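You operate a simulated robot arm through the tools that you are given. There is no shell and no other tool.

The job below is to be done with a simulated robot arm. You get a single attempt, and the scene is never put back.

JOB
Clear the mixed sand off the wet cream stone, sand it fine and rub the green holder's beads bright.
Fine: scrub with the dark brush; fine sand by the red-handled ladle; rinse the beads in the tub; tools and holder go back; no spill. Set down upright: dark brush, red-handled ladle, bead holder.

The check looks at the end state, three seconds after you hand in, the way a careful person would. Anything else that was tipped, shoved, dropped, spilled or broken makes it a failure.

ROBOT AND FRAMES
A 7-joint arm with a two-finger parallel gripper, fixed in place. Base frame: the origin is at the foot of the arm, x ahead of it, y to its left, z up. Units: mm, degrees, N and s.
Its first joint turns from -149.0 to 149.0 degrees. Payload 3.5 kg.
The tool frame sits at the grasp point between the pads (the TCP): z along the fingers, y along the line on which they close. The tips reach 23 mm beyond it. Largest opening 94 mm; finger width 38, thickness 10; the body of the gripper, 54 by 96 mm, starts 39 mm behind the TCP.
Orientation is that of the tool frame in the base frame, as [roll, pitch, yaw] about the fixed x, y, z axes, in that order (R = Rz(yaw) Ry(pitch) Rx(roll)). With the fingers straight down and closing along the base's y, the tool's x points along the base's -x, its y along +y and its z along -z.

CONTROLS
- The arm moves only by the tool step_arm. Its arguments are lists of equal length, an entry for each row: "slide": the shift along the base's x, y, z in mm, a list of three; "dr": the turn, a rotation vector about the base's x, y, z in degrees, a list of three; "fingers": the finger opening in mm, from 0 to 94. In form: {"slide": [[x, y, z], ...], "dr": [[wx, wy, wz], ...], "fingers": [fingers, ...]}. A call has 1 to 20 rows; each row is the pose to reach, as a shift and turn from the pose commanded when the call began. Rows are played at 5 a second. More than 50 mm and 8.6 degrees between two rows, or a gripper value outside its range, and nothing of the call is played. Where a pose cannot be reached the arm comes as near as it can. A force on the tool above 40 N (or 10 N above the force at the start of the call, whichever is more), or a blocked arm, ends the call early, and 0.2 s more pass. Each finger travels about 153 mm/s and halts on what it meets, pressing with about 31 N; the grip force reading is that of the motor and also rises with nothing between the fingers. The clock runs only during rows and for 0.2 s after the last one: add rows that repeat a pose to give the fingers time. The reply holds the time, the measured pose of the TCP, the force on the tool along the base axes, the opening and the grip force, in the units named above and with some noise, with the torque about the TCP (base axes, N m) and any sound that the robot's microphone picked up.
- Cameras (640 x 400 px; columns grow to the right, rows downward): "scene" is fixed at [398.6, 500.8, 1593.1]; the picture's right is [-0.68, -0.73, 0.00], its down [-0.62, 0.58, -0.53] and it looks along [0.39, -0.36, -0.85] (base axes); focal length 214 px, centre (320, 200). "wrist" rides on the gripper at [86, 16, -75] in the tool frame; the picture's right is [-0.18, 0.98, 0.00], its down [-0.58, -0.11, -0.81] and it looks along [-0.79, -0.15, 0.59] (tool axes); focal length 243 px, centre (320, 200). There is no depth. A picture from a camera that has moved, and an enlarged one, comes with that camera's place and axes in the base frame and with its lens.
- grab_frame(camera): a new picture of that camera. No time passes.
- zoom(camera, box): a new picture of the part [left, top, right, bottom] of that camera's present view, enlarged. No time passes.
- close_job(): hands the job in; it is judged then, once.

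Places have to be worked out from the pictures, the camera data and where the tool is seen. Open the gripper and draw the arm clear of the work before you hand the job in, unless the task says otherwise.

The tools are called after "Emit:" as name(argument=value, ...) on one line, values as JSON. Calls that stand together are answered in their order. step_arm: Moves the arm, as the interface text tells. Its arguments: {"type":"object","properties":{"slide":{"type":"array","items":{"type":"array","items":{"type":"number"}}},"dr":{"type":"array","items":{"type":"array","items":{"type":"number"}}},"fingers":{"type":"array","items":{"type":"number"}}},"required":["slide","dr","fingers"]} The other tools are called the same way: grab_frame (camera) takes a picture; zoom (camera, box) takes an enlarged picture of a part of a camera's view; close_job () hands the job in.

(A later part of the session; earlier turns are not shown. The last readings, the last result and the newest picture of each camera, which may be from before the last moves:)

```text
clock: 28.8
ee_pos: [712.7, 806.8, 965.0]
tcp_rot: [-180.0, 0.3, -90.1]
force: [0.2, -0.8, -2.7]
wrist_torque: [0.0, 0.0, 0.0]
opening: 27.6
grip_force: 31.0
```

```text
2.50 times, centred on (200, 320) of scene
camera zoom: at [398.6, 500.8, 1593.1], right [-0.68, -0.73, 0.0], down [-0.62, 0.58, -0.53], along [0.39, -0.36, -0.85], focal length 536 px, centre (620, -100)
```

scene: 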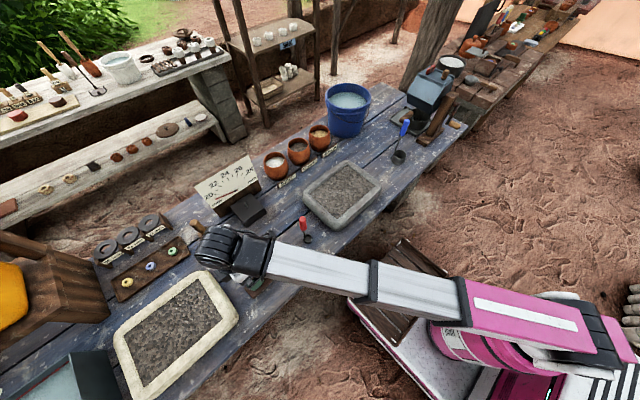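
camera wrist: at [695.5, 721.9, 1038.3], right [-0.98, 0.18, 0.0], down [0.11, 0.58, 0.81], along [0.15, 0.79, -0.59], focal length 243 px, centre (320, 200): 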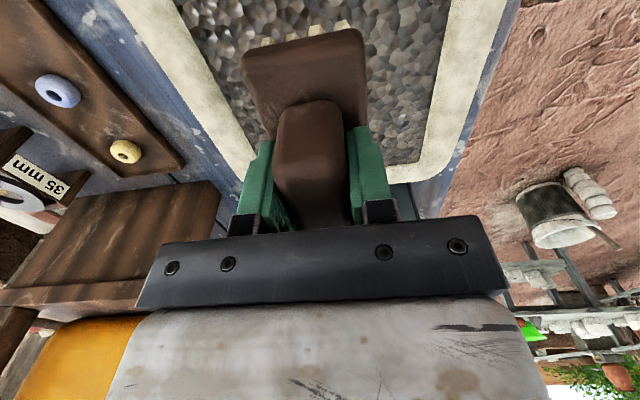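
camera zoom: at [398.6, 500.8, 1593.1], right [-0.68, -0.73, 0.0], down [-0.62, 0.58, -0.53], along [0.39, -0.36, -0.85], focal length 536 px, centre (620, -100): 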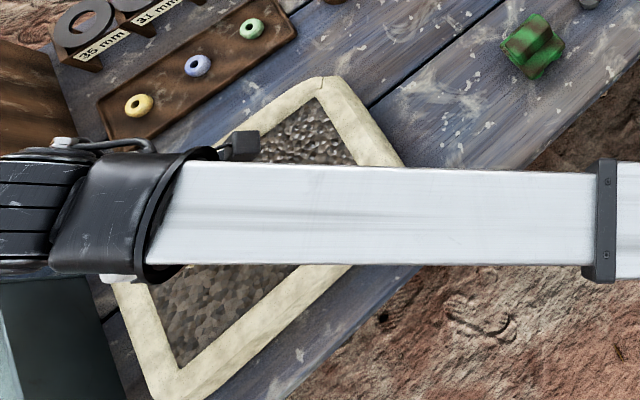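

I lower toward the stone, watching for first contact of the bristles.

Emit:
step_arm(slide=[[0, 0, -15], [0, 0, -30], [0, 0, -40], [0, 0, -44], [0, 0, -44]], dr=[[0, 0, 0], [0, 0, 0], [0, 0, 0], [0, 0, 0], [0, 0, 0]], fingers=[0, 0, 0, 0, 0])

Emit:
zoom(camera="wrist", box=[120, 0, 520, 240])

```text
clock: 29.9
ee_pos: [712.2, 807.3, 919.1]
tcp_rot: [180.0, 0.2, -90.1]
force: [0.3, 0.1, -2.0]
wrist_torque: [0.04, -0.04, 0.0]
opening: 27.7
grip_force: 31.3
```

```text
1.60 times, centred on (320, 120) of wrist
camera zoom: at [694.9, 721.8, 992.7], right [-0.98, 0.18, 0.0], down [0.11, 0.58, 0.81], along [0.15, 0.79, -0.59], focal length 388 px, centre (320, 328)
```

zoom: 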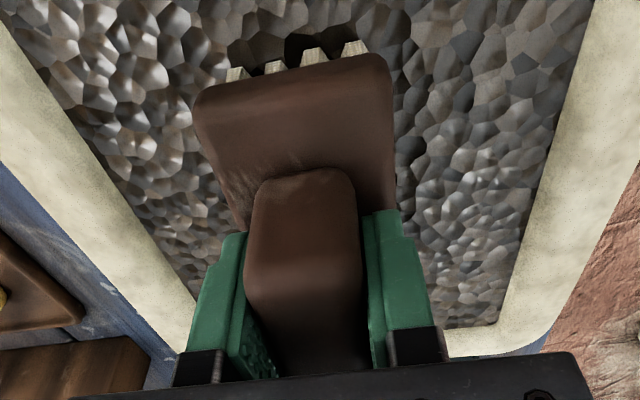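

No contact yet at 919; I continue in small steps.

Emit:
step_arm(slide=[[0, 0, -2], [0, 0, -4], [0, 0, -4]], dr=[[0, 0, 0], [0, 0, 0], [0, 0, 0]], fingers=[0, 0, 0])

Emit:
step_arm(slide=[[0, 0, -2], [0, 0, -4], [0, 0, -4]], dr=[[0, 0, 0], [0, 0, 0], [0, 0, 0]], fingers=[0, 0, 0])

Emit:
step_arm(slide=[[0, 0, -1.5], [0, 0, -3], [0, 0, -3]], dr=[[0, 0, 0], [0, 0, 0], [0, 0, 0]], fingers=[0, 0, 0])

```text
clock: 30.8
ee_pos: [711.8, 806.6, 916.5]
tcp_rot: [-180.0, 0.2, -90.1]
force: [0.2, 1.3, 7.1]
wrist_torque: [-0.24, -0.04, -0.02]
opening: 27.9
grip_force: 30.7
```

```text
clock: 31.6
ee_pos: [713.0, 804.9, 914.9]
tcp_rot: [-180.0, 0.3, -89.9]
force: [-3.0, 1.2, 40.1]
wrist_torque: [-0.21, 0.17, 0.0]
opening: 27.8
grip_force: 31.3
```

```text
clock: 32.0
ee_pos: [713.6, 806.1, 915.5]
tcp_rot: [-179.9, 0.2, -89.9]
force: [-4.6, -2.9, 15.7]
wrist_torque: [-0.18, 0.17, 0.06]
opening: 28.0
grip_force: 30.8
stopped in row 2: the force on the tool passed its limit at 52 N (the readings are from after the stop); the commanded pose is now the measured one
```

Contact is at TCP z≈916 and pressing is firm. I make a test scrub along y with light pressure and look at its effect.

Emit:
step_arm(slide=[[0, 15, 0.7], [0, 30, 0.7], [0, 45, 0.7], [0, 60, 0.7], [0, 45, 0.7], [0, 30, 0.7], [0, 15, 0.7], [0, 0, 0.7], [0, -15, 0.7], [0, -30, 0.7], [0, -45, 0.7], [0, -60, 0.7], [0, -45, 0.7], [0, -30, 0.7], [0, -15, 0.7], [0, 0, 0.7]], dr=[[0, 0, 0], [0, 0, 0], [0, 0, 0], [0, 0, 0], [0, 0, 0], [0, 0, 0], [0, 0, 0], [0, 0, 0], [0, 0, 0], [0, 0, 0], [0, 0, 0], [0, 0, 0], [0, 0, 0], [0, 0, 0], [0, 0, 0], [0, 0, 0]], fingers=[0, 0, 0, 0, 0, 0, 0, 0, 0, 0, 0, 0, 0, 0, 0, 0])

Emit:
grab_frame(camera="wrist")

Emit:
zoom(camera="scene", box=[80, 240, 320, 400])

```text
clock: 35.4
ee_pos: [711.8, 803.5, 914.6]
tcp_rot: [-180.0, 0.2, -90.0]
force: [-2.2, -13.6, 27.5]
wrist_torque: [-0.84, 0.11, 0.11]
opening: 28.0
grip_force: 31.0
```

```text
taken
camera wrist: at [695.1, 717.9, 988.3], right [-0.98, 0.18, 0.0], down [0.11, 0.58, 0.81], along [0.15, 0.79, -0.59], focal length 243 px, centre (320, 200)
```

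wrist: 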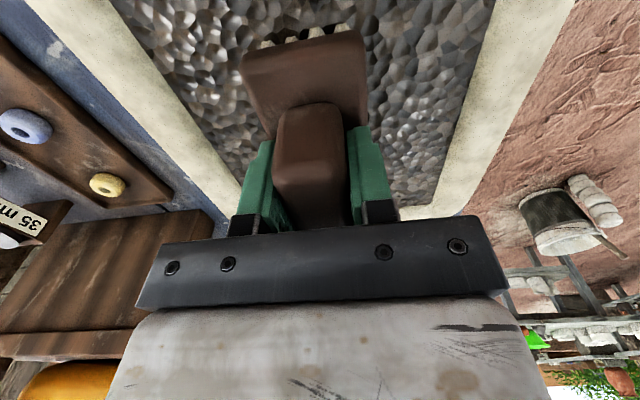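

```text
2.50 times, centred on (200, 320) of scene
camera zoom: at [398.6, 500.8, 1593.1], right [-0.68, -0.73, 0.0], down [-0.62, 0.58, -0.53], along [0.39, -0.36, -0.85], focal length 536 px, centre (620, -100)
```

zoom: 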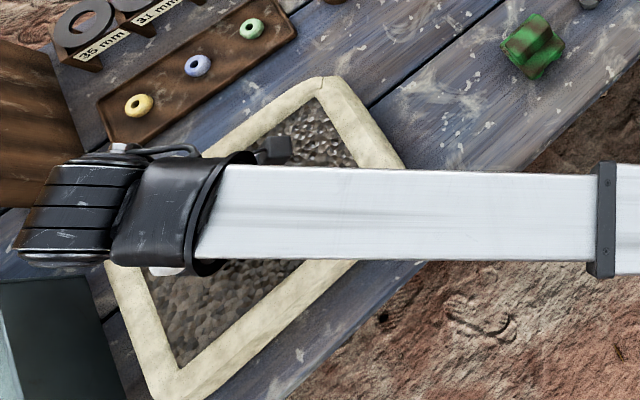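

The scrub works at about 27 N; I ease the pressure by about 1 mm and scrub longer lanes, starting with the middle one.

Emit:
step_arm(slide=[[0, 20, 0.8], [0, 40, 0.8], [0, 60, 0.8], [0, 75, 0.8], [8, 75, 0.8], [15, 60, 0.8], [15, 40, 0.8], [15, 20, 0.8], [15, 0, 0.8], [15, -20, 0.8], [15, -40, 0.8], [15, -60, 0.8], [15, -72, 0.8], [0, -72, 0.8], [-15, -72, 0.8], [-15, -60, 0.8], [-15, -40, 0.8], [-15, -20, 0.8], [-15, 0, 0.8], [-15, 20, 0.8]], dr=[[0, 0, 0], [0, 0, 0], [0, 0, 0], [0, 0, 0], [0, 0, 0], [0, 0, 0], [0, 0, 0], [0, 0, 0], [0, 0, 0], [0, 0, 0], [0, 0, 0], [0, 0, 0], [0, 0, 0], [0, 0, 0], [0, 0, 0], [0, 0, 0], [0, 0, 0], [0, 0, 0], [0, 0, 0], [0, 0, 0]], fingers=[0, 0, 0, 0, 0, 0, 0, 0, 0, 0, 0, 0, 0, 0, 0, 0, 0, 0, 0, 0])

Emit:
grab_frame(camera="wrist")

Emit:
zoom(camera="scene", box=[80, 240, 320, 400])

```text
clock: 36.3
ee_pos: [711.6, 870.2, 915.7]
tcp_rot: [-180.0, -0.1, -90.0]
force: [-1.8, -8.6, 15.1]
wrist_torque: [0.32, 0.01, 0.11]
opening: 27.9
grip_force: 31.2
stopped in row 4: the force on the tool passed its limit at 47 N (the readings are from after the stop); the commanded pose is now the measured one
```

```text
taken
camera wrist: at [694.0, 785.6, 989.0], right [-0.98, 0.18, 0.0], down [0.11, 0.58, 0.81], along [0.15, 0.79, -0.59], focal length 243 px, centre (320, 200)
```

wrist: 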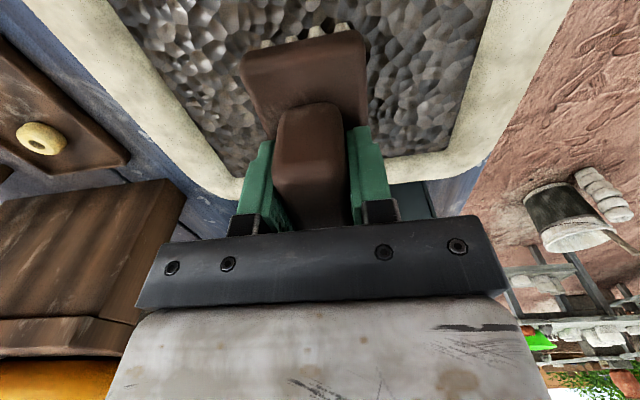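

```text
2.50 times, centred on (200, 320) of scene
camera zoom: at [398.6, 500.8, 1593.1], right [-0.68, -0.73, 0.0], down [-0.62, 0.58, -0.53], along [0.39, -0.36, -0.85], focal length 536 px, centre (620, -100)
```

zoom: 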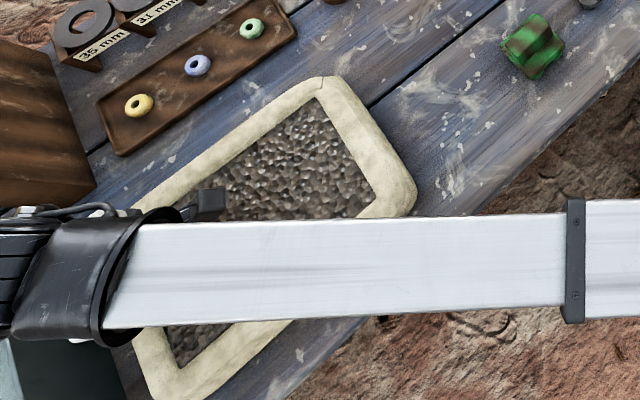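

The brush end met the stone's lip at y≈914, so I must keep the brush within it. I lift and back away to see how the scrubbed area looks.

Emit:
step_arm(slide=[[0, -5, 5], [0, -15, 25], [0, -50, 45], [0, -95, 60], [0, -140, 70], [0, -185, 70], [0, -215, 70]], dr=[[0, 0, 0], [0, 0, 0], [0, 0, 0], [0, 0, 0], [0, 0, 0], [0, 0, 0], [0, 0, 0]], fingers=[0, 0, 0, 0, 0, 0, 0])

Emit:
grab_frame(camera="wrist")

Emit:
zoom(camera="scene", box=[80, 240, 320, 400])

```text
clock: 37.9
ee_pos: [709.8, 658.0, 982.8]
tcp_rot: [179.9, -0.1, -89.9]
force: [0.4, 0.4, -1.0]
wrist_torque: [0.01, 0.02, -0.02]
opening: 27.6
grip_force: 31.1
```

```text
taken
camera wrist: at [693.2, 573.7, 1057.6], right [-0.98, 0.18, 0.0], down [0.11, 0.58, 0.81], along [0.15, 0.79, -0.59], focal length 243 px, centre (320, 200)
```

wrist: 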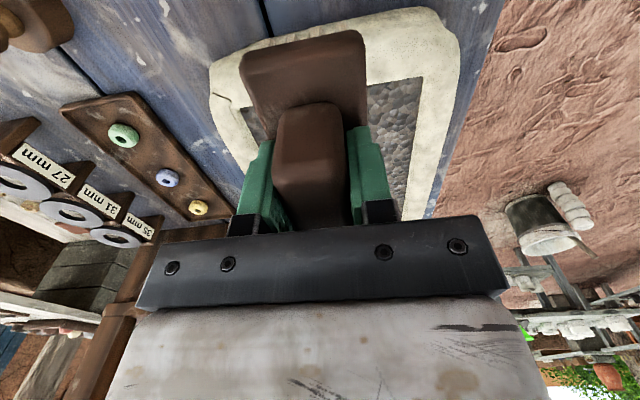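

```text
2.50 times, centred on (200, 320) of scene
camera zoom: at [398.6, 500.8, 1593.1], right [-0.68, -0.73, 0.0], down [-0.62, 0.58, -0.53], along [0.39, -0.36, -0.85], focal length 536 px, centre (620, -100)
```

zoom: 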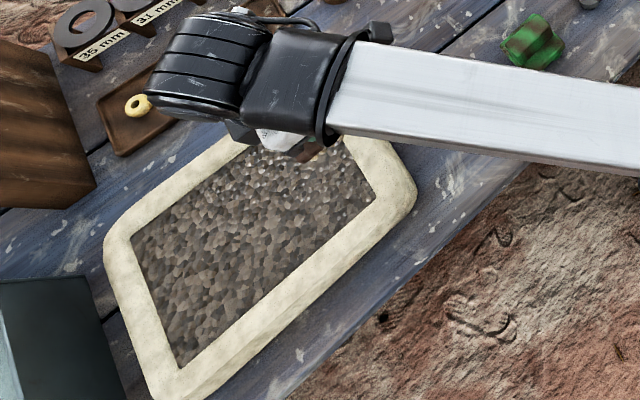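

No obvious change yet; I zoom in on the sand to compare.

Emit:
zoom(camera="scene", box=[110, 270, 246, 400])

Emit:
zoom(camera="scene", box=[140, 290, 220, 350])

```text
3.08 times, centred on (178, 335) of scene
camera zoom: at [398.6, 500.8, 1593.1], right [-0.68, -0.73, 0.0], down [-0.62, 0.58, -0.53], along [0.39, -0.36, -0.85], focal length 660 px, centre (757, -215)
```

zoom: 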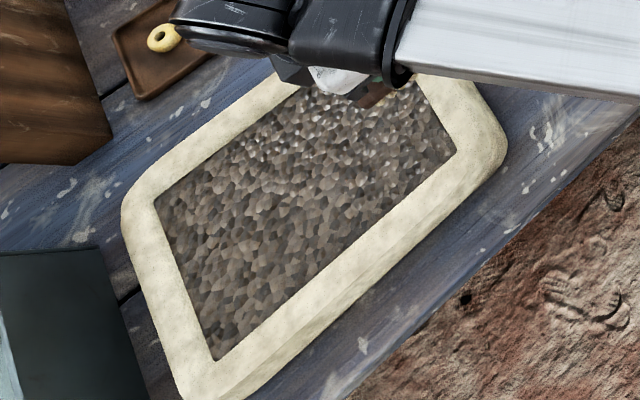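

```text
6.67 times, centred on (180, 320) of scene
camera zoom: at [398.6, 500.8, 1593.1], right [-0.68, -0.73, 0.0], down [-0.62, 0.58, -0.53], along [0.39, -0.36, -0.85], focal length 1430 px, centre (1253, -600)
```

zoom: 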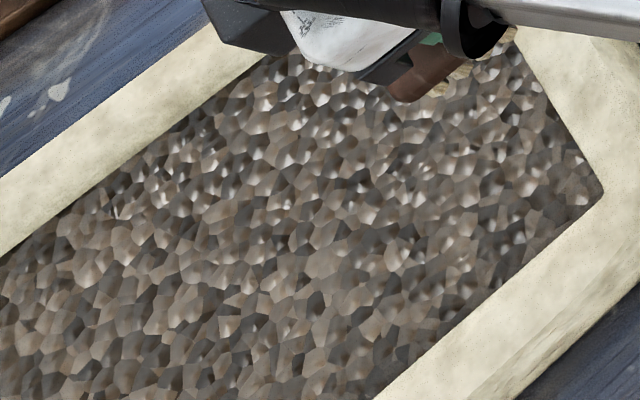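

The sand region spans about x 626–782, y 690–920. I go back to the stone's middle and set a contact force of about 10–15 N for long scrubbing.

Emit:
step_arm(slide=[[-3, 45, 0], [-6, 95, -10], [-6, 130, -35], [-6, 145, -55], [-6, 147, -63], [-6, 147, -65], [-6, 147, -65]], dr=[[0, 0, 0], [0, 0, 0], [0, 0, 0], [0, 0, 0], [0, 0, 0], [0, 0, 0], [0, 0, 0]], fingers=[0, 0, 0, 0, 0, 0, 0])

```text
refused: row 2 steps farther than a row can; nothing moved
```

The second step was slightly too long; I repeat with shorter steps.

Emit:
step_arm(slide=[[-3, 40, 0], [-6, 80, -10], [-6, 115, -30], [-6, 140, -50], [-6, 147, -61], [-6, 147, -65], [-6, 147, -65]], dr=[[0, 0, 0], [0, 0, 0], [0, 0, 0], [0, 0, 0], [0, 0, 0], [0, 0, 0], [0, 0, 0]], fingers=[0, 0, 0, 0, 0, 0, 0])

```text
clock: 39.5
ee_pos: [705.2, 802.5, 917.0]
tcp_rot: [180.0, -0.1, -90.0]
force: [0.2, 0.4, -0.5]
wrist_torque: [-0.01, 0.01, 0.02]
opening: 27.6
grip_force: 31.5
```

Emit:
step_arm(slide=[[0, 0, -1], [0, 0, -2], [0, 0, -2]], dr=[[0, 0, 0], [0, 0, 0], [0, 0, 0]], fingers=[0, 0, 0])

```text
clock: 40.3
ee_pos: [706.5, 804.8, 916.5]
tcp_rot: [179.9, 0.0, -89.9]
force: [0.1, 1.0, -1.0]
wrist_torque: [0.01, -0.02, -0.02]
opening: 27.7
grip_force: 30.7
```

No contact yet at about 916; I lower by another 2 mm in small steps.

Emit:
step_arm(slide=[[0, 0, -1], [0, 0, -2], [0, 0, -2]], dr=[[0, 0, 0], [0, 0, 0], [0, 0, 0]], fingers=[0, 0, 0])

```text
clock: 41.1
ee_pos: [704.5, 802.5, 915.2]
tcp_rot: [179.9, -0.1, -90.0]
force: [-0.5, -3.1, 5.6]
wrist_torque: [0.16, -0.11, -0.02]
opening: 27.4
grip_force: 30.7
```

Contact at about 6 N. I press about 0.6 mm more and scrub back and forth across lanes on the far-x half.

Emit:
step_arm(slide=[[0, 20, -0.6], [0, 40, -0.6], [0, 58, -0.6], [12, 58, -0.6], [24, 58, -0.6], [24, 38, -0.6], [24, 18, -0.6], [24, -2, -0.6], [24, -22, -0.6], [24, -42, -0.6], [24, -56, -0.6], [36, -56, -0.6], [48, -56, -0.6], [48, -36, -0.6], [48, -16, -0.6], [48, 4, -0.6], [48, 24, -0.6], [48, 44, -0.6], [48, 58, -0.6], [36, 58, -0.6]], dr=[[0, 0, 0], [0, 0, 0], [0, 0, 0], [0, 0, 0], [0, 0, 0], [0, 0, 0], [0, 0, 0], [0, 0, 0], [0, 0, 0], [0, 0, 0], [0, 0, 0], [0, 0, 0], [0, 0, 0], [0, 0, 0], [0, 0, 0], [0, 0, 0], [0, 0, 0], [0, 0, 0], [0, 0, 0], [0, 0, 0]], fingers=[0, 0, 0, 0, 0, 0, 0, 0, 0, 0, 0, 0, 0, 0, 0, 0, 0, 0, 0, 0])

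Emit:
grab_frame(camera="wrist")

Emit:
grab_frame(camera="scene")

```text
clock: 45.3
ee_pos: [740.9, 861.0, 914.3]
tcp_rot: [179.9, 0.0, -90.1]
force: [4.0, -0.3, 7.9]
wrist_torque: [-0.13, -0.25, 0.12]
opening: 27.9
grip_force: 31.3
```

```text
taken
camera wrist: at [723.9, 775.5, 988.7], right [-0.98, 0.18, 0.0], down [0.11, 0.58, 0.81], along [0.15, 0.79, -0.59], focal length 243 px, centre (320, 200)
```

wrist: 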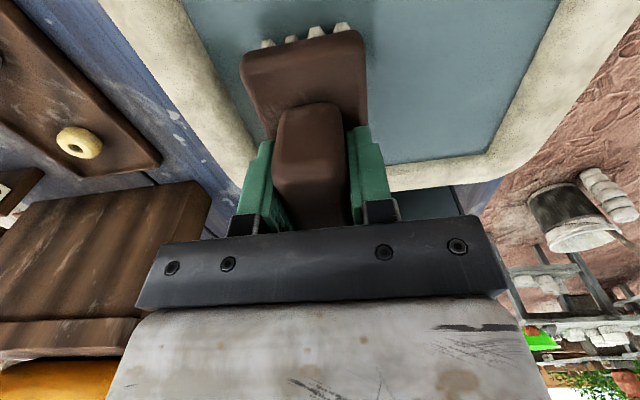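

```text
taken
```

scene: 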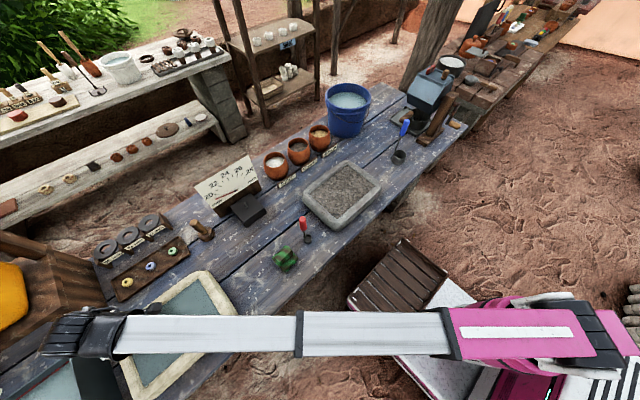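

The sand is gone: the stone's face now shows clean and wet. I lift the brush a little and verify across the whole surface.

Emit:
step_arm(slide=[[0, 0, 5], [0, -10, 25], [0, -40, 50], [-10, -85, 65], [-25, -130, 70], [-40, -175, 70], [-50, -215, 70]], dr=[[0, 0, 0], [0, 0, 0], [0, 0, 0], [0, 0, 0], [0, 0, 0], [0, 0, 0], [0, 0, 0]], fingers=[0, 0, 0, 0, 0, 0, 0])

Emit:
zoom(camera="scene", box=[80, 250, 280, 400])

Emit:
grab_frame(camera="wrist")

```text
clock: 46.9
ee_pos: [688.0, 648.4, 984.8]
tcp_rot: [179.9, -0.1, -89.8]
force: [-1.0, -0.1, -0.9]
wrist_torque: [0.0, 0.0, -0.01]
opening: 27.7
grip_force: 31.1
```

```text
2.67 times, centred on (180, 325) of scene
camera zoom: at [398.6, 500.8, 1593.1], right [-0.68, -0.73, 0.0], down [-0.62, 0.58, -0.53], along [0.39, -0.36, -0.85], focal length 572 px, centre (693, -133)
```

zoom: 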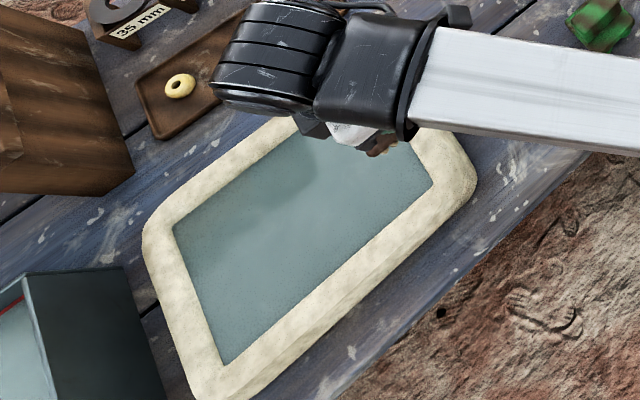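

```text
taken
camera wrist: at [671.7, 563.8, 1059.0], right [-0.98, 0.18, 0.0], down [0.11, 0.58, 0.81], along [0.15, 0.79, -0.59], focal length 243 px, centre (320, 200)
```

wrist: 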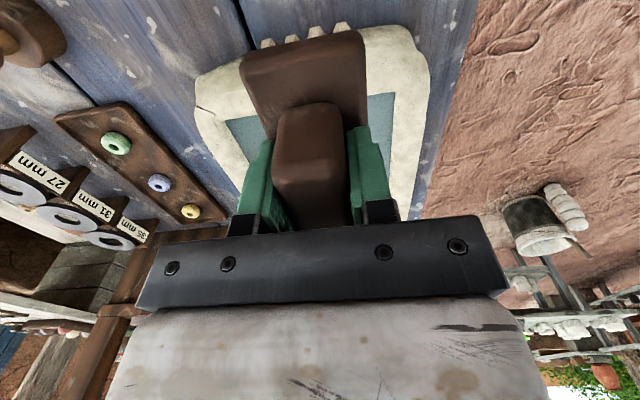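

Fully cleared with clean water film. Now I carry the brush back to its original place (650.6, 546.9) and lower to just above the bench.

Emit:
step_arm(slide=[[-12, -35, 0], [-24, -70, 0], [-37, -101.5, -5], [-37, -101.5, -50], [-37, -101.5, -90], [-37, -101.5, -115], [-37, -101.5, -121], [-37, -101.5, -121]], dr=[[0, 0, 2], [0, 0, 4], [0, 0, 4.8], [0, 0, 4.8], [0, 0, 4.8], [0, 0, 4.8], [0, 0, 4.8], [0, 0, 4.8]], fingers=[0, 0, 0, 0, 0, 0, 0, 0])

Emit:
grab_frame(camera="wrist")

```text
clock: 48.7
ee_pos: [653.4, 544.7, 862.9]
tcp_rot: [179.9, -0.1, -85.2]
force: [-0.2, -0.5, -1.2]
wrist_torque: [0.01, 0.01, -0.04]
opening: 27.7
grip_force: 31.4
```

```text
taken
camera wrist: at [644.6, 459.0, 936.4], right [-0.99, 0.1, 0.0], down [0.06, 0.59, 0.81], along [0.08, 0.8, -0.59], focal length 243 px, centre (320, 200)
```

wrist: 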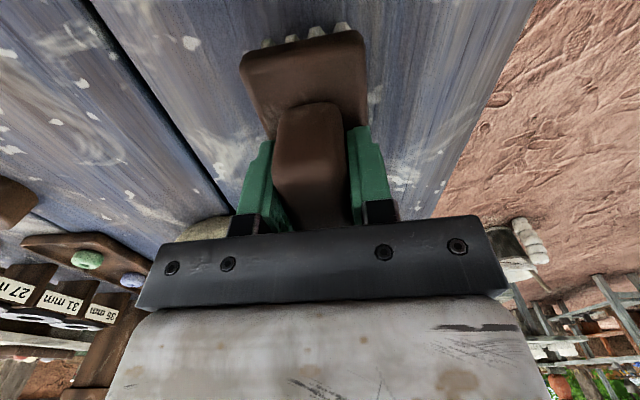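

Nearly there; I correct by a couple of mm and lower until the bench takes the weight.

Emit:
step_arm(slide=[[-2, 2, -1], [-2, 2, -2.5], [-2, 2, -3.5], [-2, 2, -3.5]], dr=[[0, 0, 0], [0, 0, 0], [0, 0, 0], [0, 0, 0]], fingers=[0, 0, 0, 0])

```text
clock: 49.7
ee_pos: [652.0, 547.8, 859.6]
tcp_rot: [179.8, -0.1, -85.2]
force: [-0.3, 0.6, -2.0]
wrist_torque: [-0.01, 0.0, -0.01]
opening: 27.7
grip_force: 31.0
```

Not yet touching; a little lower.

Emit:
step_arm(slide=[[0, 0, -1], [0, 0, -1.7], [0, 0, -1.7]], dr=[[0, 0, 0], [0, 0, 0], [0, 0, 0]], fingers=[0, 0, 0])

```text
clock: 50.5
ee_pos: [652.2, 547.5, 858.4]
tcp_rot: [180.0, 0.0, -85.2]
force: [-0.6, 0.0, -1.3]
wrist_torque: [-0.01, 0.01, 0.01]
opening: 27.3
grip_force: 31.0
```

Still hanging with its weight; another small step down.

Emit:
step_arm(slide=[[0, 0, -1], [0, 0, -1.5], [0, 0, -1.5]], dr=[[0, 0, 0], [0, 0, 0], [0, 0, 0]], fingers=[0, 0, 0])

```text
clock: 51.3
ee_pos: [653.6, 548.0, 857.6]
tcp_rot: [-180.0, 0.0, -85.3]
force: [1.9, -1.0, 7.9]
wrist_torque: [0.19, -0.15, -0.09]
opening: 27.6
grip_force: 30.8
```

It stands on the bench (8 N). I open to 44 mm and rise straight up.

Emit:
step_arm(slide=[[0, 0, 0.5], [0, 0, 0.5], [0, 0, 10], [0, 0, 30], [0, 0, 70], [0, 0, 110]], dr=[[0, 0, 0], [0, 0, 0], [0, 0, 0], [0, 0, 0], [0, 0, 0], [0, 0, 0]], fingers=[44, 44, 44, 60, 94, 94])

Emit:
grab_frame(camera="wrist")

Emit:
zoom(camera="scene", box=[230, 200, 330, 310])

```text
clock: 52.7
ee_pos: [652.2, 547.3, 968.7]
tcp_rot: [179.9, -0.1, -85.2]
force: [-0.3, 0.2, 0.9]
wrist_torque: [0.01, 0.01, -0.03]
opening: 93.8
grip_force: 0.0
```

```text
taken
camera wrist: at [642.6, 461.1, 1043.1], right [-0.99, 0.1, 0.0], down [0.06, 0.59, 0.81], along [0.08, 0.8, -0.59], focal length 243 px, centre (320, 200)
```

wrist: 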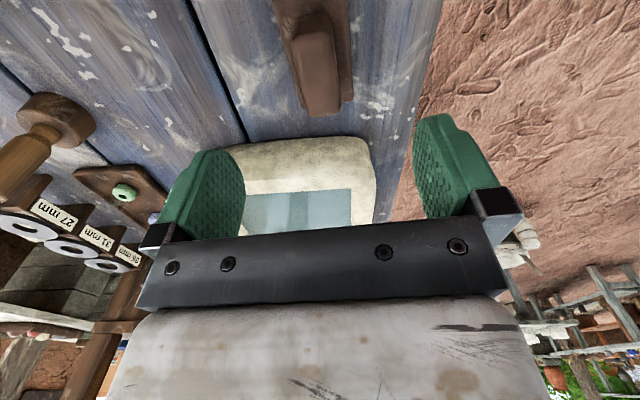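

```text
3.64 times, centred on (280, 255) of scene
camera zoom: at [398.6, 500.8, 1593.1], right [-0.68, -0.73, 0.0], down [-0.62, 0.58, -0.53], along [0.39, -0.36, -0.85], focal length 780 px, centre (466, 0)
```

zoom: 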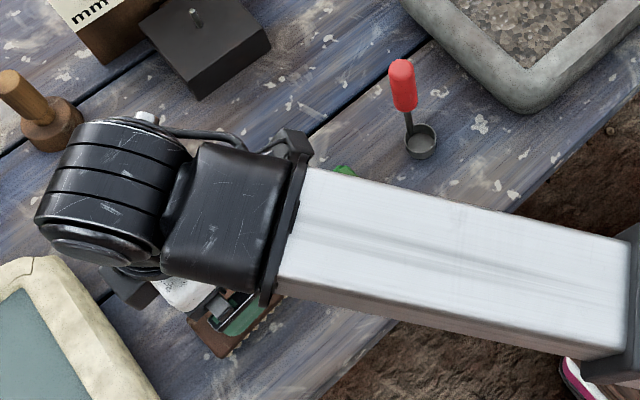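

The brush is back upright. Next the ladle: I move to the low-x side and turn the gripper so the wrist camera looks toward the ladle and the pots.

Emit:
step_arm(slide=[[0, 0, 20], [-10, -5, 30], [-20, -10, 31], [-30, -15, 31], [-40, -20, 31], [-50, -25, 31], [-60, -30, 31], [-70, -40, 31], [-80, -50, 31], [-90, -60, 31], [-100, -70, 31], [-112, -80, 31], [-112, -90, 31], [-112, -97, 31], [-112, -97, 31], [-112, -97, 31], [-112, -97, 31], [-112, -97, 31]], dr=[[0, 0, -8], [0, 0, -16], [0, 0, -24], [0, 0, -32], [0, 0, -40], [0, 0, -48], [0, 0, -56], [0, 0, -64], [0, 0, -72], [0, 0, -80], [0, 0, -88], [0, 0, -96], [0, 0, -104], [0, 0, -112], [0, 0, -120], [0, 0, -128], [0, 0, -136], [0, 0, -136]], fingers=[94, 94, 94, 94, 94, 94, 94, 94, 94, 94, 94, 94, 94, 94, 94, 94, 94, 94])

Emit:
grab_frame(camera="wrist")

Emit:
grab_frame(camera="scene")

```text
clock: 56.5
ee_pos: [540.6, 452.0, 996.8]
tcp_rot: [179.9, -0.1, 138.6]
force: [0.2, 0.2, 0.4]
wrist_torque: [0.0, 0.0, -0.03]
opening: 94.2
grip_force: 0.1
```

```text
taken
camera wrist: at [485.8, 522.0, 1070.8], right [0.79, 0.62, 0.0], down [0.36, -0.47, 0.81], along [0.5, -0.63, -0.59], focal length 243 px, centre (320, 200)
```

wrist: 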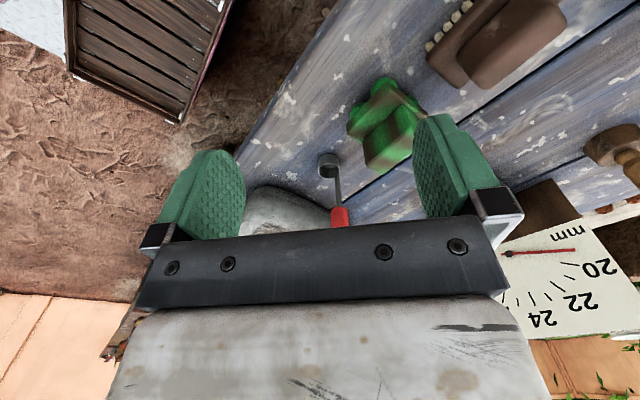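

```text
taken
```

scene: 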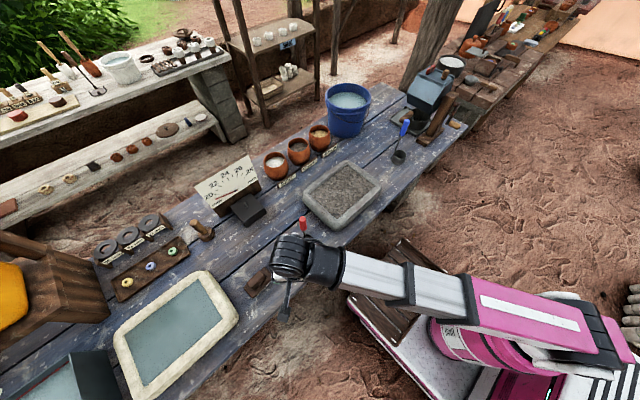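

The ladle is in view; I zoom both cameras on it to triangulate its handle.

Emit:
zoom(camera="wrist", box=[280, 130, 400, 230])

Emit:
zoom(camera="scene", box=[282, 200, 332, 250])

```text
4.00 times, centred on (340, 180) of wrist
camera zoom: at [485.8, 522.0, 1070.8], right [0.79, 0.62, 0.0], down [0.36, -0.47, 0.81], along [0.5, -0.63, -0.59], focal length 970 px, centre (240, 280)
```

zoom: 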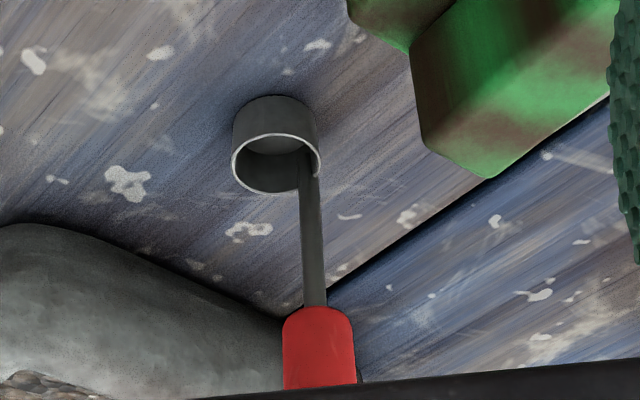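

```text
8.00 times, centred on (307, 225) of scene
camera zoom: at [398.6, 500.8, 1593.1], right [-0.68, -0.73, 0.0], down [-0.62, 0.58, -0.53], along [0.39, -0.36, -0.85], focal length 1716 px, centre (424, 0)
```

zoom: 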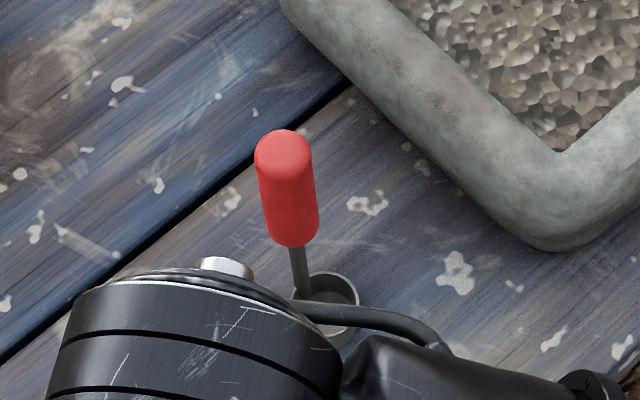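

The ladle: cup rim centre ≈(659,321,822), red handle from (667,331,889) up to about (673,326,963). I move above it at z≈1015.

Emit:
step_arm(slide=[[0, 0, 18], [33, -31, 18], [66, -62, 18], [99, -93, 18], [131, -125, 18], [131, -125, 18]], dr=[[0, 0, 0], [0, 0, 0], [0, 0, 0], [0, 0, 0], [0, 0, 0], [0, 0, 0]], fingers=[94, 94, 94, 94, 94, 94])

Emit:
grab_frame(camera="wrist")

Emit:
grab_frame(camera="scene")

```text
clock: 57.9
ee_pos: [671.8, 322.5, 1015.9]
tcp_rot: [179.9, -0.1, 138.8]
force: [-0.4, -0.2, -0.6]
wrist_torque: [0.03, -0.03, -0.02]
opening: 94.2
grip_force: 0.1
```

```text
taken
camera wrist: at [617.1, 393.6, 1089.6], right [0.79, 0.62, 0.0], down [0.37, -0.47, 0.81], along [0.5, -0.63, -0.59], focal length 243 px, centre (320, 200)
```

wrist: 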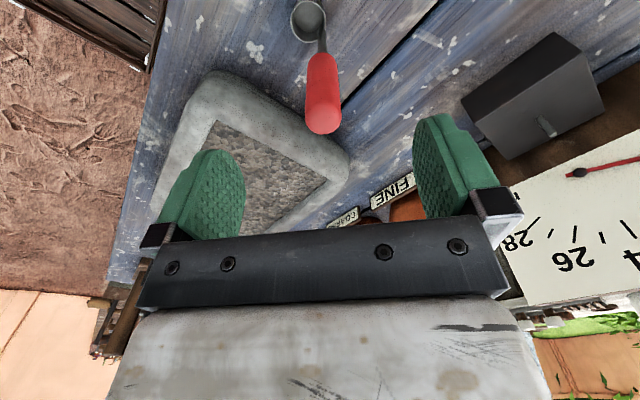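

```text
taken
```

scene: 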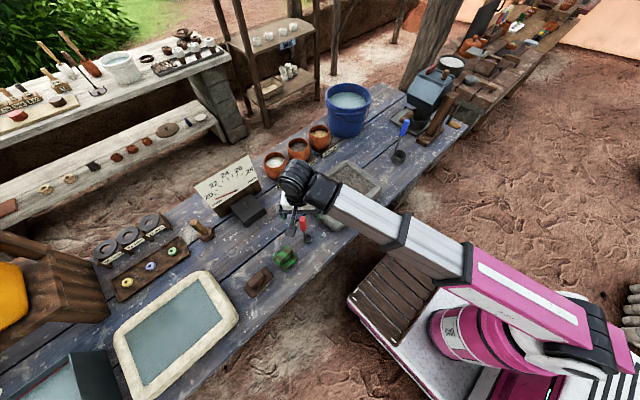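

The handle lines up: mid-height point (672,327,935). I descend around it with open fingers.

Emit:
step_arm(slide=[[0, 4, -15], [0, 4, -35], [0, 4, -55], [0, 4, -72], [0, 4, -80], [0, 4, -80]], dr=[[0, 0, 0], [0, 0, 0], [0, 0, 0], [0, 0, 0], [0, 0, 0], [0, 0, 0]], fingers=[94, 94, 94, 94, 94, 94])

Emit:
grab_frame(camera="wrist")

Emit:
zoom(camera="scene", box=[270, 190, 350, 250])

```text
clock: 59.3
ee_pos: [671.8, 330.1, 935.2]
tcp_rot: [-180.0, 0.0, 138.8]
force: [-0.1, 0.3, 0.3]
wrist_torque: [-0.01, 0.03, 0.01]
opening: 94.0
grip_force: 0.0
```

```text
taken
camera wrist: at [616.5, 400.6, 1008.6], right [0.79, 0.62, 0.0], down [0.37, -0.47, 0.81], along [0.5, -0.63, -0.59], focal length 243 px, centre (320, 200)
```

wrist: 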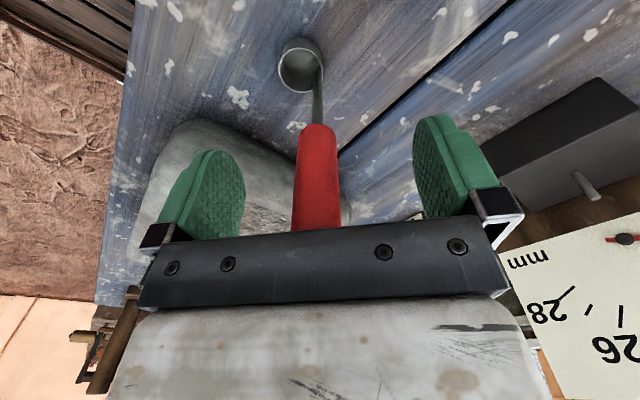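

```text
6.67 times, centred on (310, 220) of scene
camera zoom: at [398.6, 500.8, 1593.1], right [-0.68, -0.73, 0.0], down [-0.62, 0.58, -0.53], along [0.39, -0.36, -0.85], focal length 1430 px, centre (387, 67)
```

zoom: 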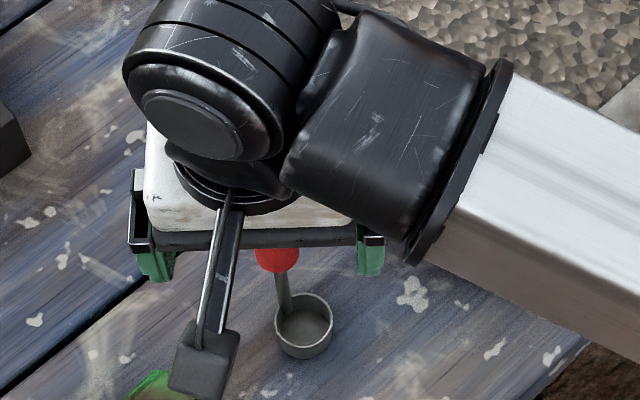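

The handle stands centred between the pads. I nudge 2–3 mm and close progressively.

Emit:
step_arm(slide=[[-1, -2.5, 0], [-1, -2.5, 0], [-1, -2.5, 0], [-1, -2.5, 0], [-1, -2.5, 0]], dr=[[0, 0, 0], [0, 0, 0], [0, 0, 0], [0, 0, 0], [0, 0, 0]], fingers=[50, 34, 28, 0, 0])

Emit:
grab_frame(camera="wrist")

```text
clock: 60.5
ee_pos: [670.5, 327.9, 934.7]
tcp_rot: [179.8, -0.1, 138.8]
force: [-0.4, -0.1, 1.1]
wrist_torque: [-0.12, 0.1, 0.0]
opening: 23.1
grip_force: 31.7
```

```text
taken
camera wrist: at [615.6, 398.7, 1008.8], right [0.79, 0.62, 0.0], down [0.37, -0.47, 0.81], along [0.5, -0.63, -0.59], focal length 243 px, centre (320, 200)
```

wrist: 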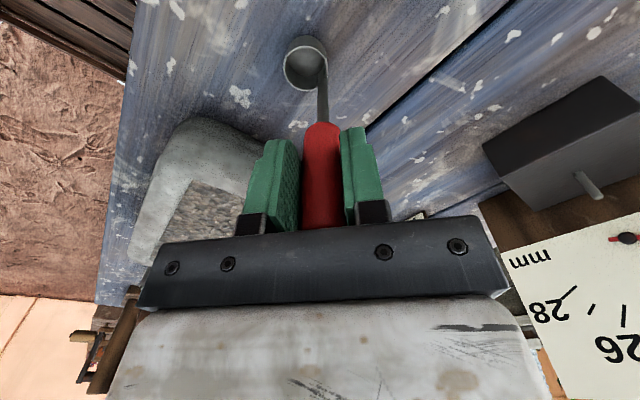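

Gripped at 23.1 mm; put-back pose noted as (670.5, 327.9, 934.7, yaw 138.8). I lift gently.

Emit:
step_arm(slide=[[0, 0, 4], [0, 0, 12], [0, 0, 25], [0, 0, 50], [0, 0, 75], [0, 0, 75]], dr=[[0, 0, 0], [0, 0, 0], [0, 0, 0], [0, 0, 0], [0, 0, 0], [0, 0, 0]], fingers=[0, 0, 0, 0, 0, 0])

Emit:
grab_frame(camera="wrist")

Emit:
zoom(camera="scene", box=[190, 80, 410, 220])

```text
clock: 61.9
ee_pos: [671.4, 326.2, 1010.2]
tcp_rot: [179.9, -0.1, 138.8]
force: [0.3, 0.0, -0.1]
wrist_torque: [-0.02, 0.02, 0.02]
opening: 22.9
grip_force: 30.9
```

```text
taken
camera wrist: at [615.7, 396.0, 1084.9], right [0.79, 0.62, 0.0], down [0.37, -0.47, 0.81], along [0.5, -0.63, -0.59], focal length 243 px, centre (320, 200)
```

wrist: 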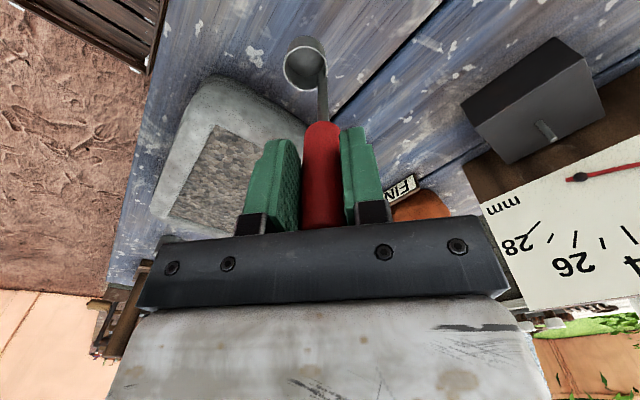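

```text
2.86 times, centred on (300, 150) of scene
camera zoom: at [398.6, 500.8, 1593.1], right [-0.68, -0.73, 0.0], down [-0.62, 0.58, -0.53], along [0.39, -0.36, -0.85], focal length 613 px, centre (377, 343)
```

zoom: 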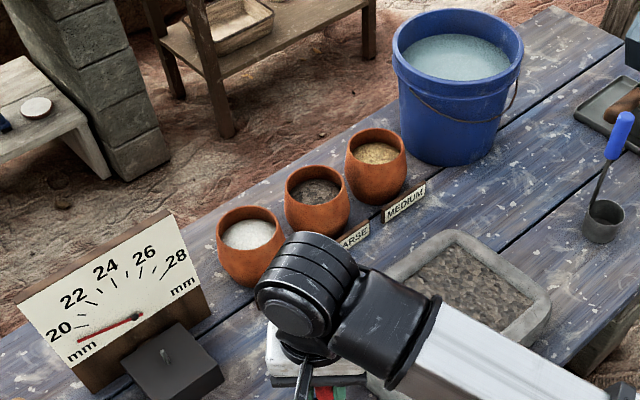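

The ladle is held well. I go toward the FINE pot, keeping high, to view the pot and ladle cup together.

Emit:
step_arm(slide=[[0, 0, 30], [40, 0, 40], [80, 0, 50], [120, 0, 50], [160, 0, 50], [189, 0, 50], [189, 0, 50]], dr=[[0, 0, 0], [0, 0, 0], [0, 0, 0], [0, 0, 0], [0, 0, 0], [0, 0, 0], [0, 0, 0]], fingers=[0, 0, 0, 0, 0, 0, 0])

Emit:
grab_frame(camera="wrist")

Emit:
zoom(camera="scene", box=[190, 80, 410, 220])

```text
clock: 63.5
ee_pos: [861.1, 328.8, 1058.0]
tcp_rot: [179.9, -0.1, 138.7]
force: [0.3, 0.7, 0.4]
wrist_torque: [0.06, 0.0, 0.02]
opening: 22.4
grip_force: 31.5
```

```text
taken
camera wrist: at [804.2, 398.8, 1131.9], right [0.79, 0.62, 0.0], down [0.37, -0.47, 0.81], along [0.5, -0.63, -0.59], focal length 243 px, centre (320, 200)
```

wrist: 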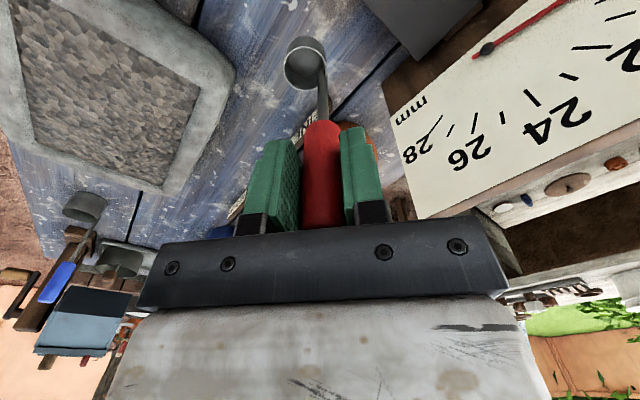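

```text
2.86 times, centred on (300, 150) of scene
camera zoom: at [398.6, 500.8, 1593.1], right [-0.68, -0.73, 0.0], down [-0.62, 0.58, -0.53], along [0.39, -0.36, -0.85], focal length 613 px, centre (377, 343)
```

zoom: 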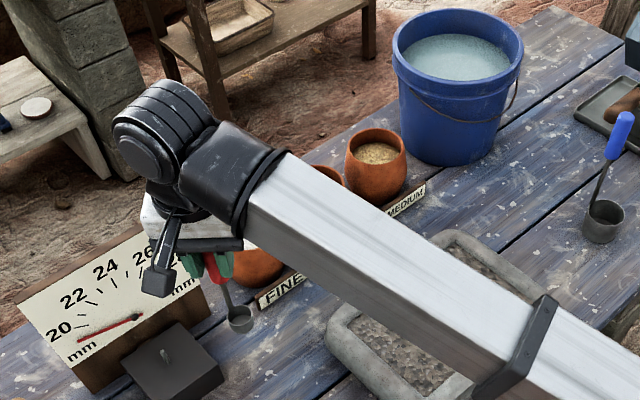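

The FINE pot is hidden behind the finger; I shift sideways so it shows beside the gripper.

Emit:
step_arm(slide=[[-20, -25, 0], [-45, -50, 0], [-70, -80, 0], [-70, -80, 0]], dr=[[0, 0, 0], [0, 0, 0], [0, 0, 0], [0, 0, 0]], fingers=[0, 0, 0, 0])

Emit:
grab_frame(camera="wrist")

Emit:
zoom(camera="wrist", box=[280, 30, 520, 230])

```text
clock: 64.5
ee_pos: [787.7, 246.7, 1058.0]
tcp_rot: [180.0, -0.1, 138.8]
force: [0.2, 0.6, -2.0]
wrist_torque: [-0.02, 0.01, 0.01]
opening: 22.6
grip_force: 30.5
```

```text
taken
camera wrist: at [733.1, 317.4, 1131.3], right [0.79, 0.62, 0.0], down [0.37, -0.47, 0.81], along [0.5, -0.63, -0.59], focal length 243 px, centre (320, 200)
```

wrist: 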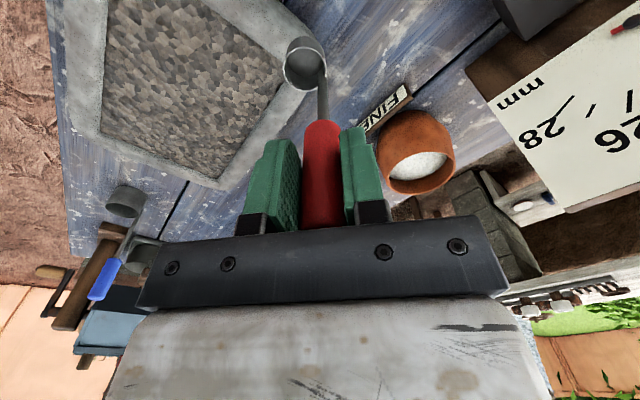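

```text
2.00 times, centred on (400, 130) of wrist
camera zoom: at [733.1, 317.4, 1131.3], right [0.79, 0.62, 0.0], down [0.37, -0.47, 0.81], along [0.5, -0.63, -0.59], focal length 485 px, centre (160, 340)
```

zoom: 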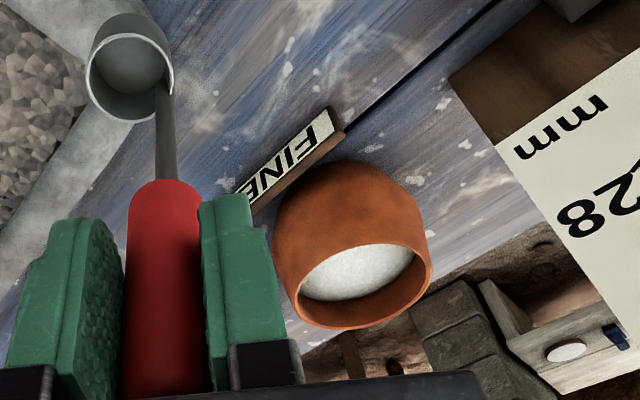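

FINE pot centre is at about (995,211) with rim z≈902 and sand ≈888. I raise a bit and bring the ladle cup above the pot centre.

Emit:
step_arm(slide=[[0, 0, 20], [40, -5, 25], [80, -10, 25], [120, -16, 25], [160, -21, 25], [195, -26, 25], [219, -29, 25], [219, -29, 25]], dr=[[0, 0, 0], [0, 0, 0], [0, 0, 0], [0, 0, 0], [0, 0, 0], [0, 0, 0], [0, 0, 0], [0, 0, 0]], fingers=[0, 0, 0, 0, 0, 0, 0, 0])

Emit:
grab_frame(camera="wrist")

Emit:
zoom(camera="scene", box=[190, 80, 410, 220])

```text
clock: 66.3
ee_pos: [1008.4, 221.2, 1085.2]
tcp_rot: [179.9, 0.0, 138.8]
force: [-0.2, 0.2, -1.1]
wrist_torque: [-0.02, -0.03, -0.03]
opening: 22.5
grip_force: 31.1
```

```text
taken
camera wrist: at [952.7, 290.7, 1159.4], right [0.79, 0.62, 0.0], down [0.37, -0.47, 0.81], along [0.5, -0.63, -0.59], focal length 243 px, centre (320, 200)
```

wrist: 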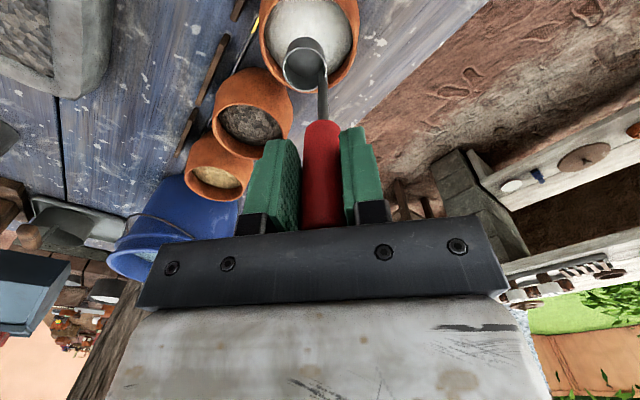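

```text
2.86 times, centred on (300, 150) of scene
camera zoom: at [398.6, 500.8, 1593.1], right [-0.68, -0.73, 0.0], down [-0.62, 0.58, -0.53], along [0.39, -0.36, -0.85], focal length 613 px, centre (377, 343)
```

zoom: 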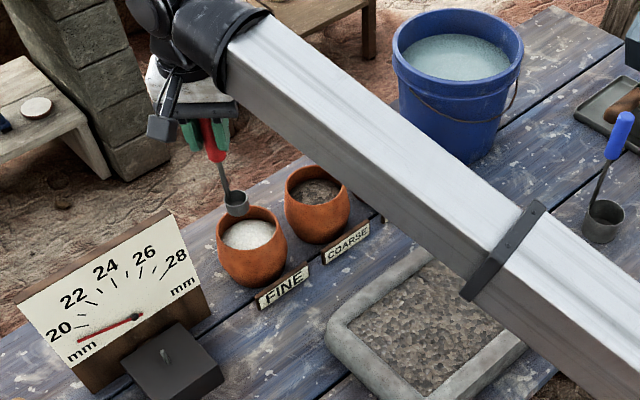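

Ladle and pot both visible; the cup should shift about (+10,−10) to be over the pot centre. I do that and descend to just above the rim, then check again.

Emit:
step_arm(slide=[[5, -5, 0], [10, -11, 0], [10, -11, -20], [10, -11, -38], [10, -11, -38]], dr=[[0, 0, 0], [0, 0, 0], [0, 0, 0], [0, 0, 0], [0, 0, 0]], fingers=[0, 0, 0, 0, 0])

Emit:
grab_frame(camera="wrist")

Emit:
zoom(camera="scene", box=[245, 120, 325, 185])

```text
clock: 67.5
ee_pos: [1017.6, 208.1, 1046.7]
tcp_rot: [179.9, -0.1, 138.8]
force: [0.1, 0.6, -0.8]
wrist_torque: [0.01, -0.01, 0.04]
opening: 22.4
grip_force: 30.9
```

```text
taken
camera wrist: at [962.3, 278.4, 1121.4], right [0.79, 0.62, 0.0], down [0.37, -0.47, 0.81], along [0.5, -0.63, -0.59], focal length 243 px, centre (320, 200)
```

wrist: 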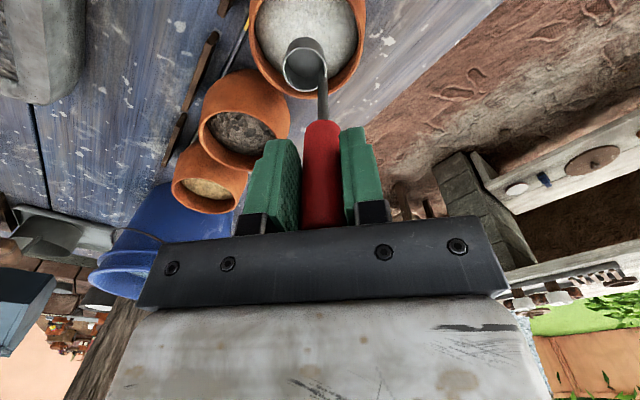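

```text
6.15 times, centred on (285, 152) of scene
camera zoom: at [398.6, 500.8, 1593.1], right [-0.68, -0.73, 0.0], down [-0.62, 0.58, -0.53], along [0.39, -0.36, -0.85], focal length 1320 px, centre (535, 492)
```

zoom: 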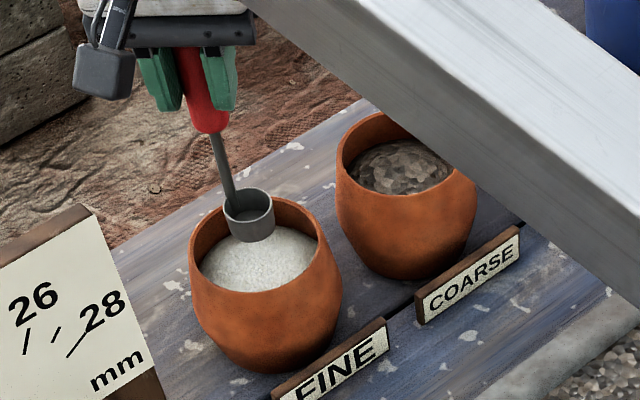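

The cup is centred over the FINE pot. I descend slowly into the sand, watching the force.

Emit:
step_arm(slide=[[0, 0, -8], [0, 0, -16], [0, 0, -24], [0, 0, -30], [0, 0, -30]], dr=[[0, 0, 0], [0, 0, 0], [0, 0, 0], [0, 0, 0], [0, 0, 0]], fingers=[0, 0, 0, 0, 0])

Emit:
grab_frame(camera="wrist")

Emit:
zoom(camera="scene", box=[245, 120, 325, 185])

```text
clock: 68.7
ee_pos: [1018.6, 207.9, 1017.4]
tcp_rot: [179.9, -0.2, 138.9]
force: [-0.8, -0.1, -1.0]
wrist_torque: [0.02, 0.0, -0.01]
opening: 22.5
grip_force: 30.9
```

```text
taken
camera wrist: at [962.9, 278.0, 1091.5], right [0.79, 0.62, 0.0], down [0.37, -0.47, 0.81], along [0.5, -0.63, -0.59], focal length 243 px, centre (320, 200)
```

wrist: 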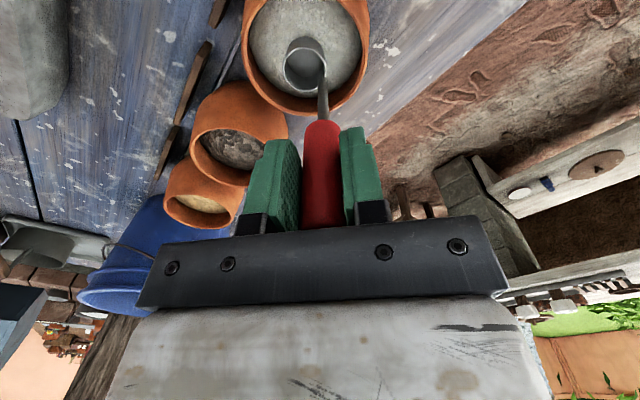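

```text
6.15 times, centred on (285, 152) of scene
camera zoom: at [398.6, 500.8, 1593.1], right [-0.68, -0.73, 0.0], down [-0.62, 0.58, -0.53], along [0.39, -0.36, -0.85], focal length 1320 px, centre (535, 492)
```

zoom: 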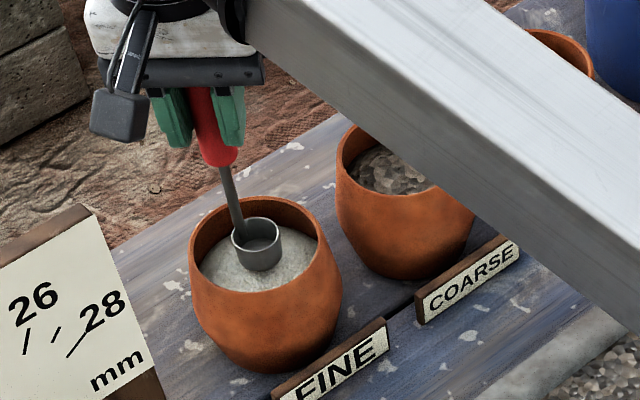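

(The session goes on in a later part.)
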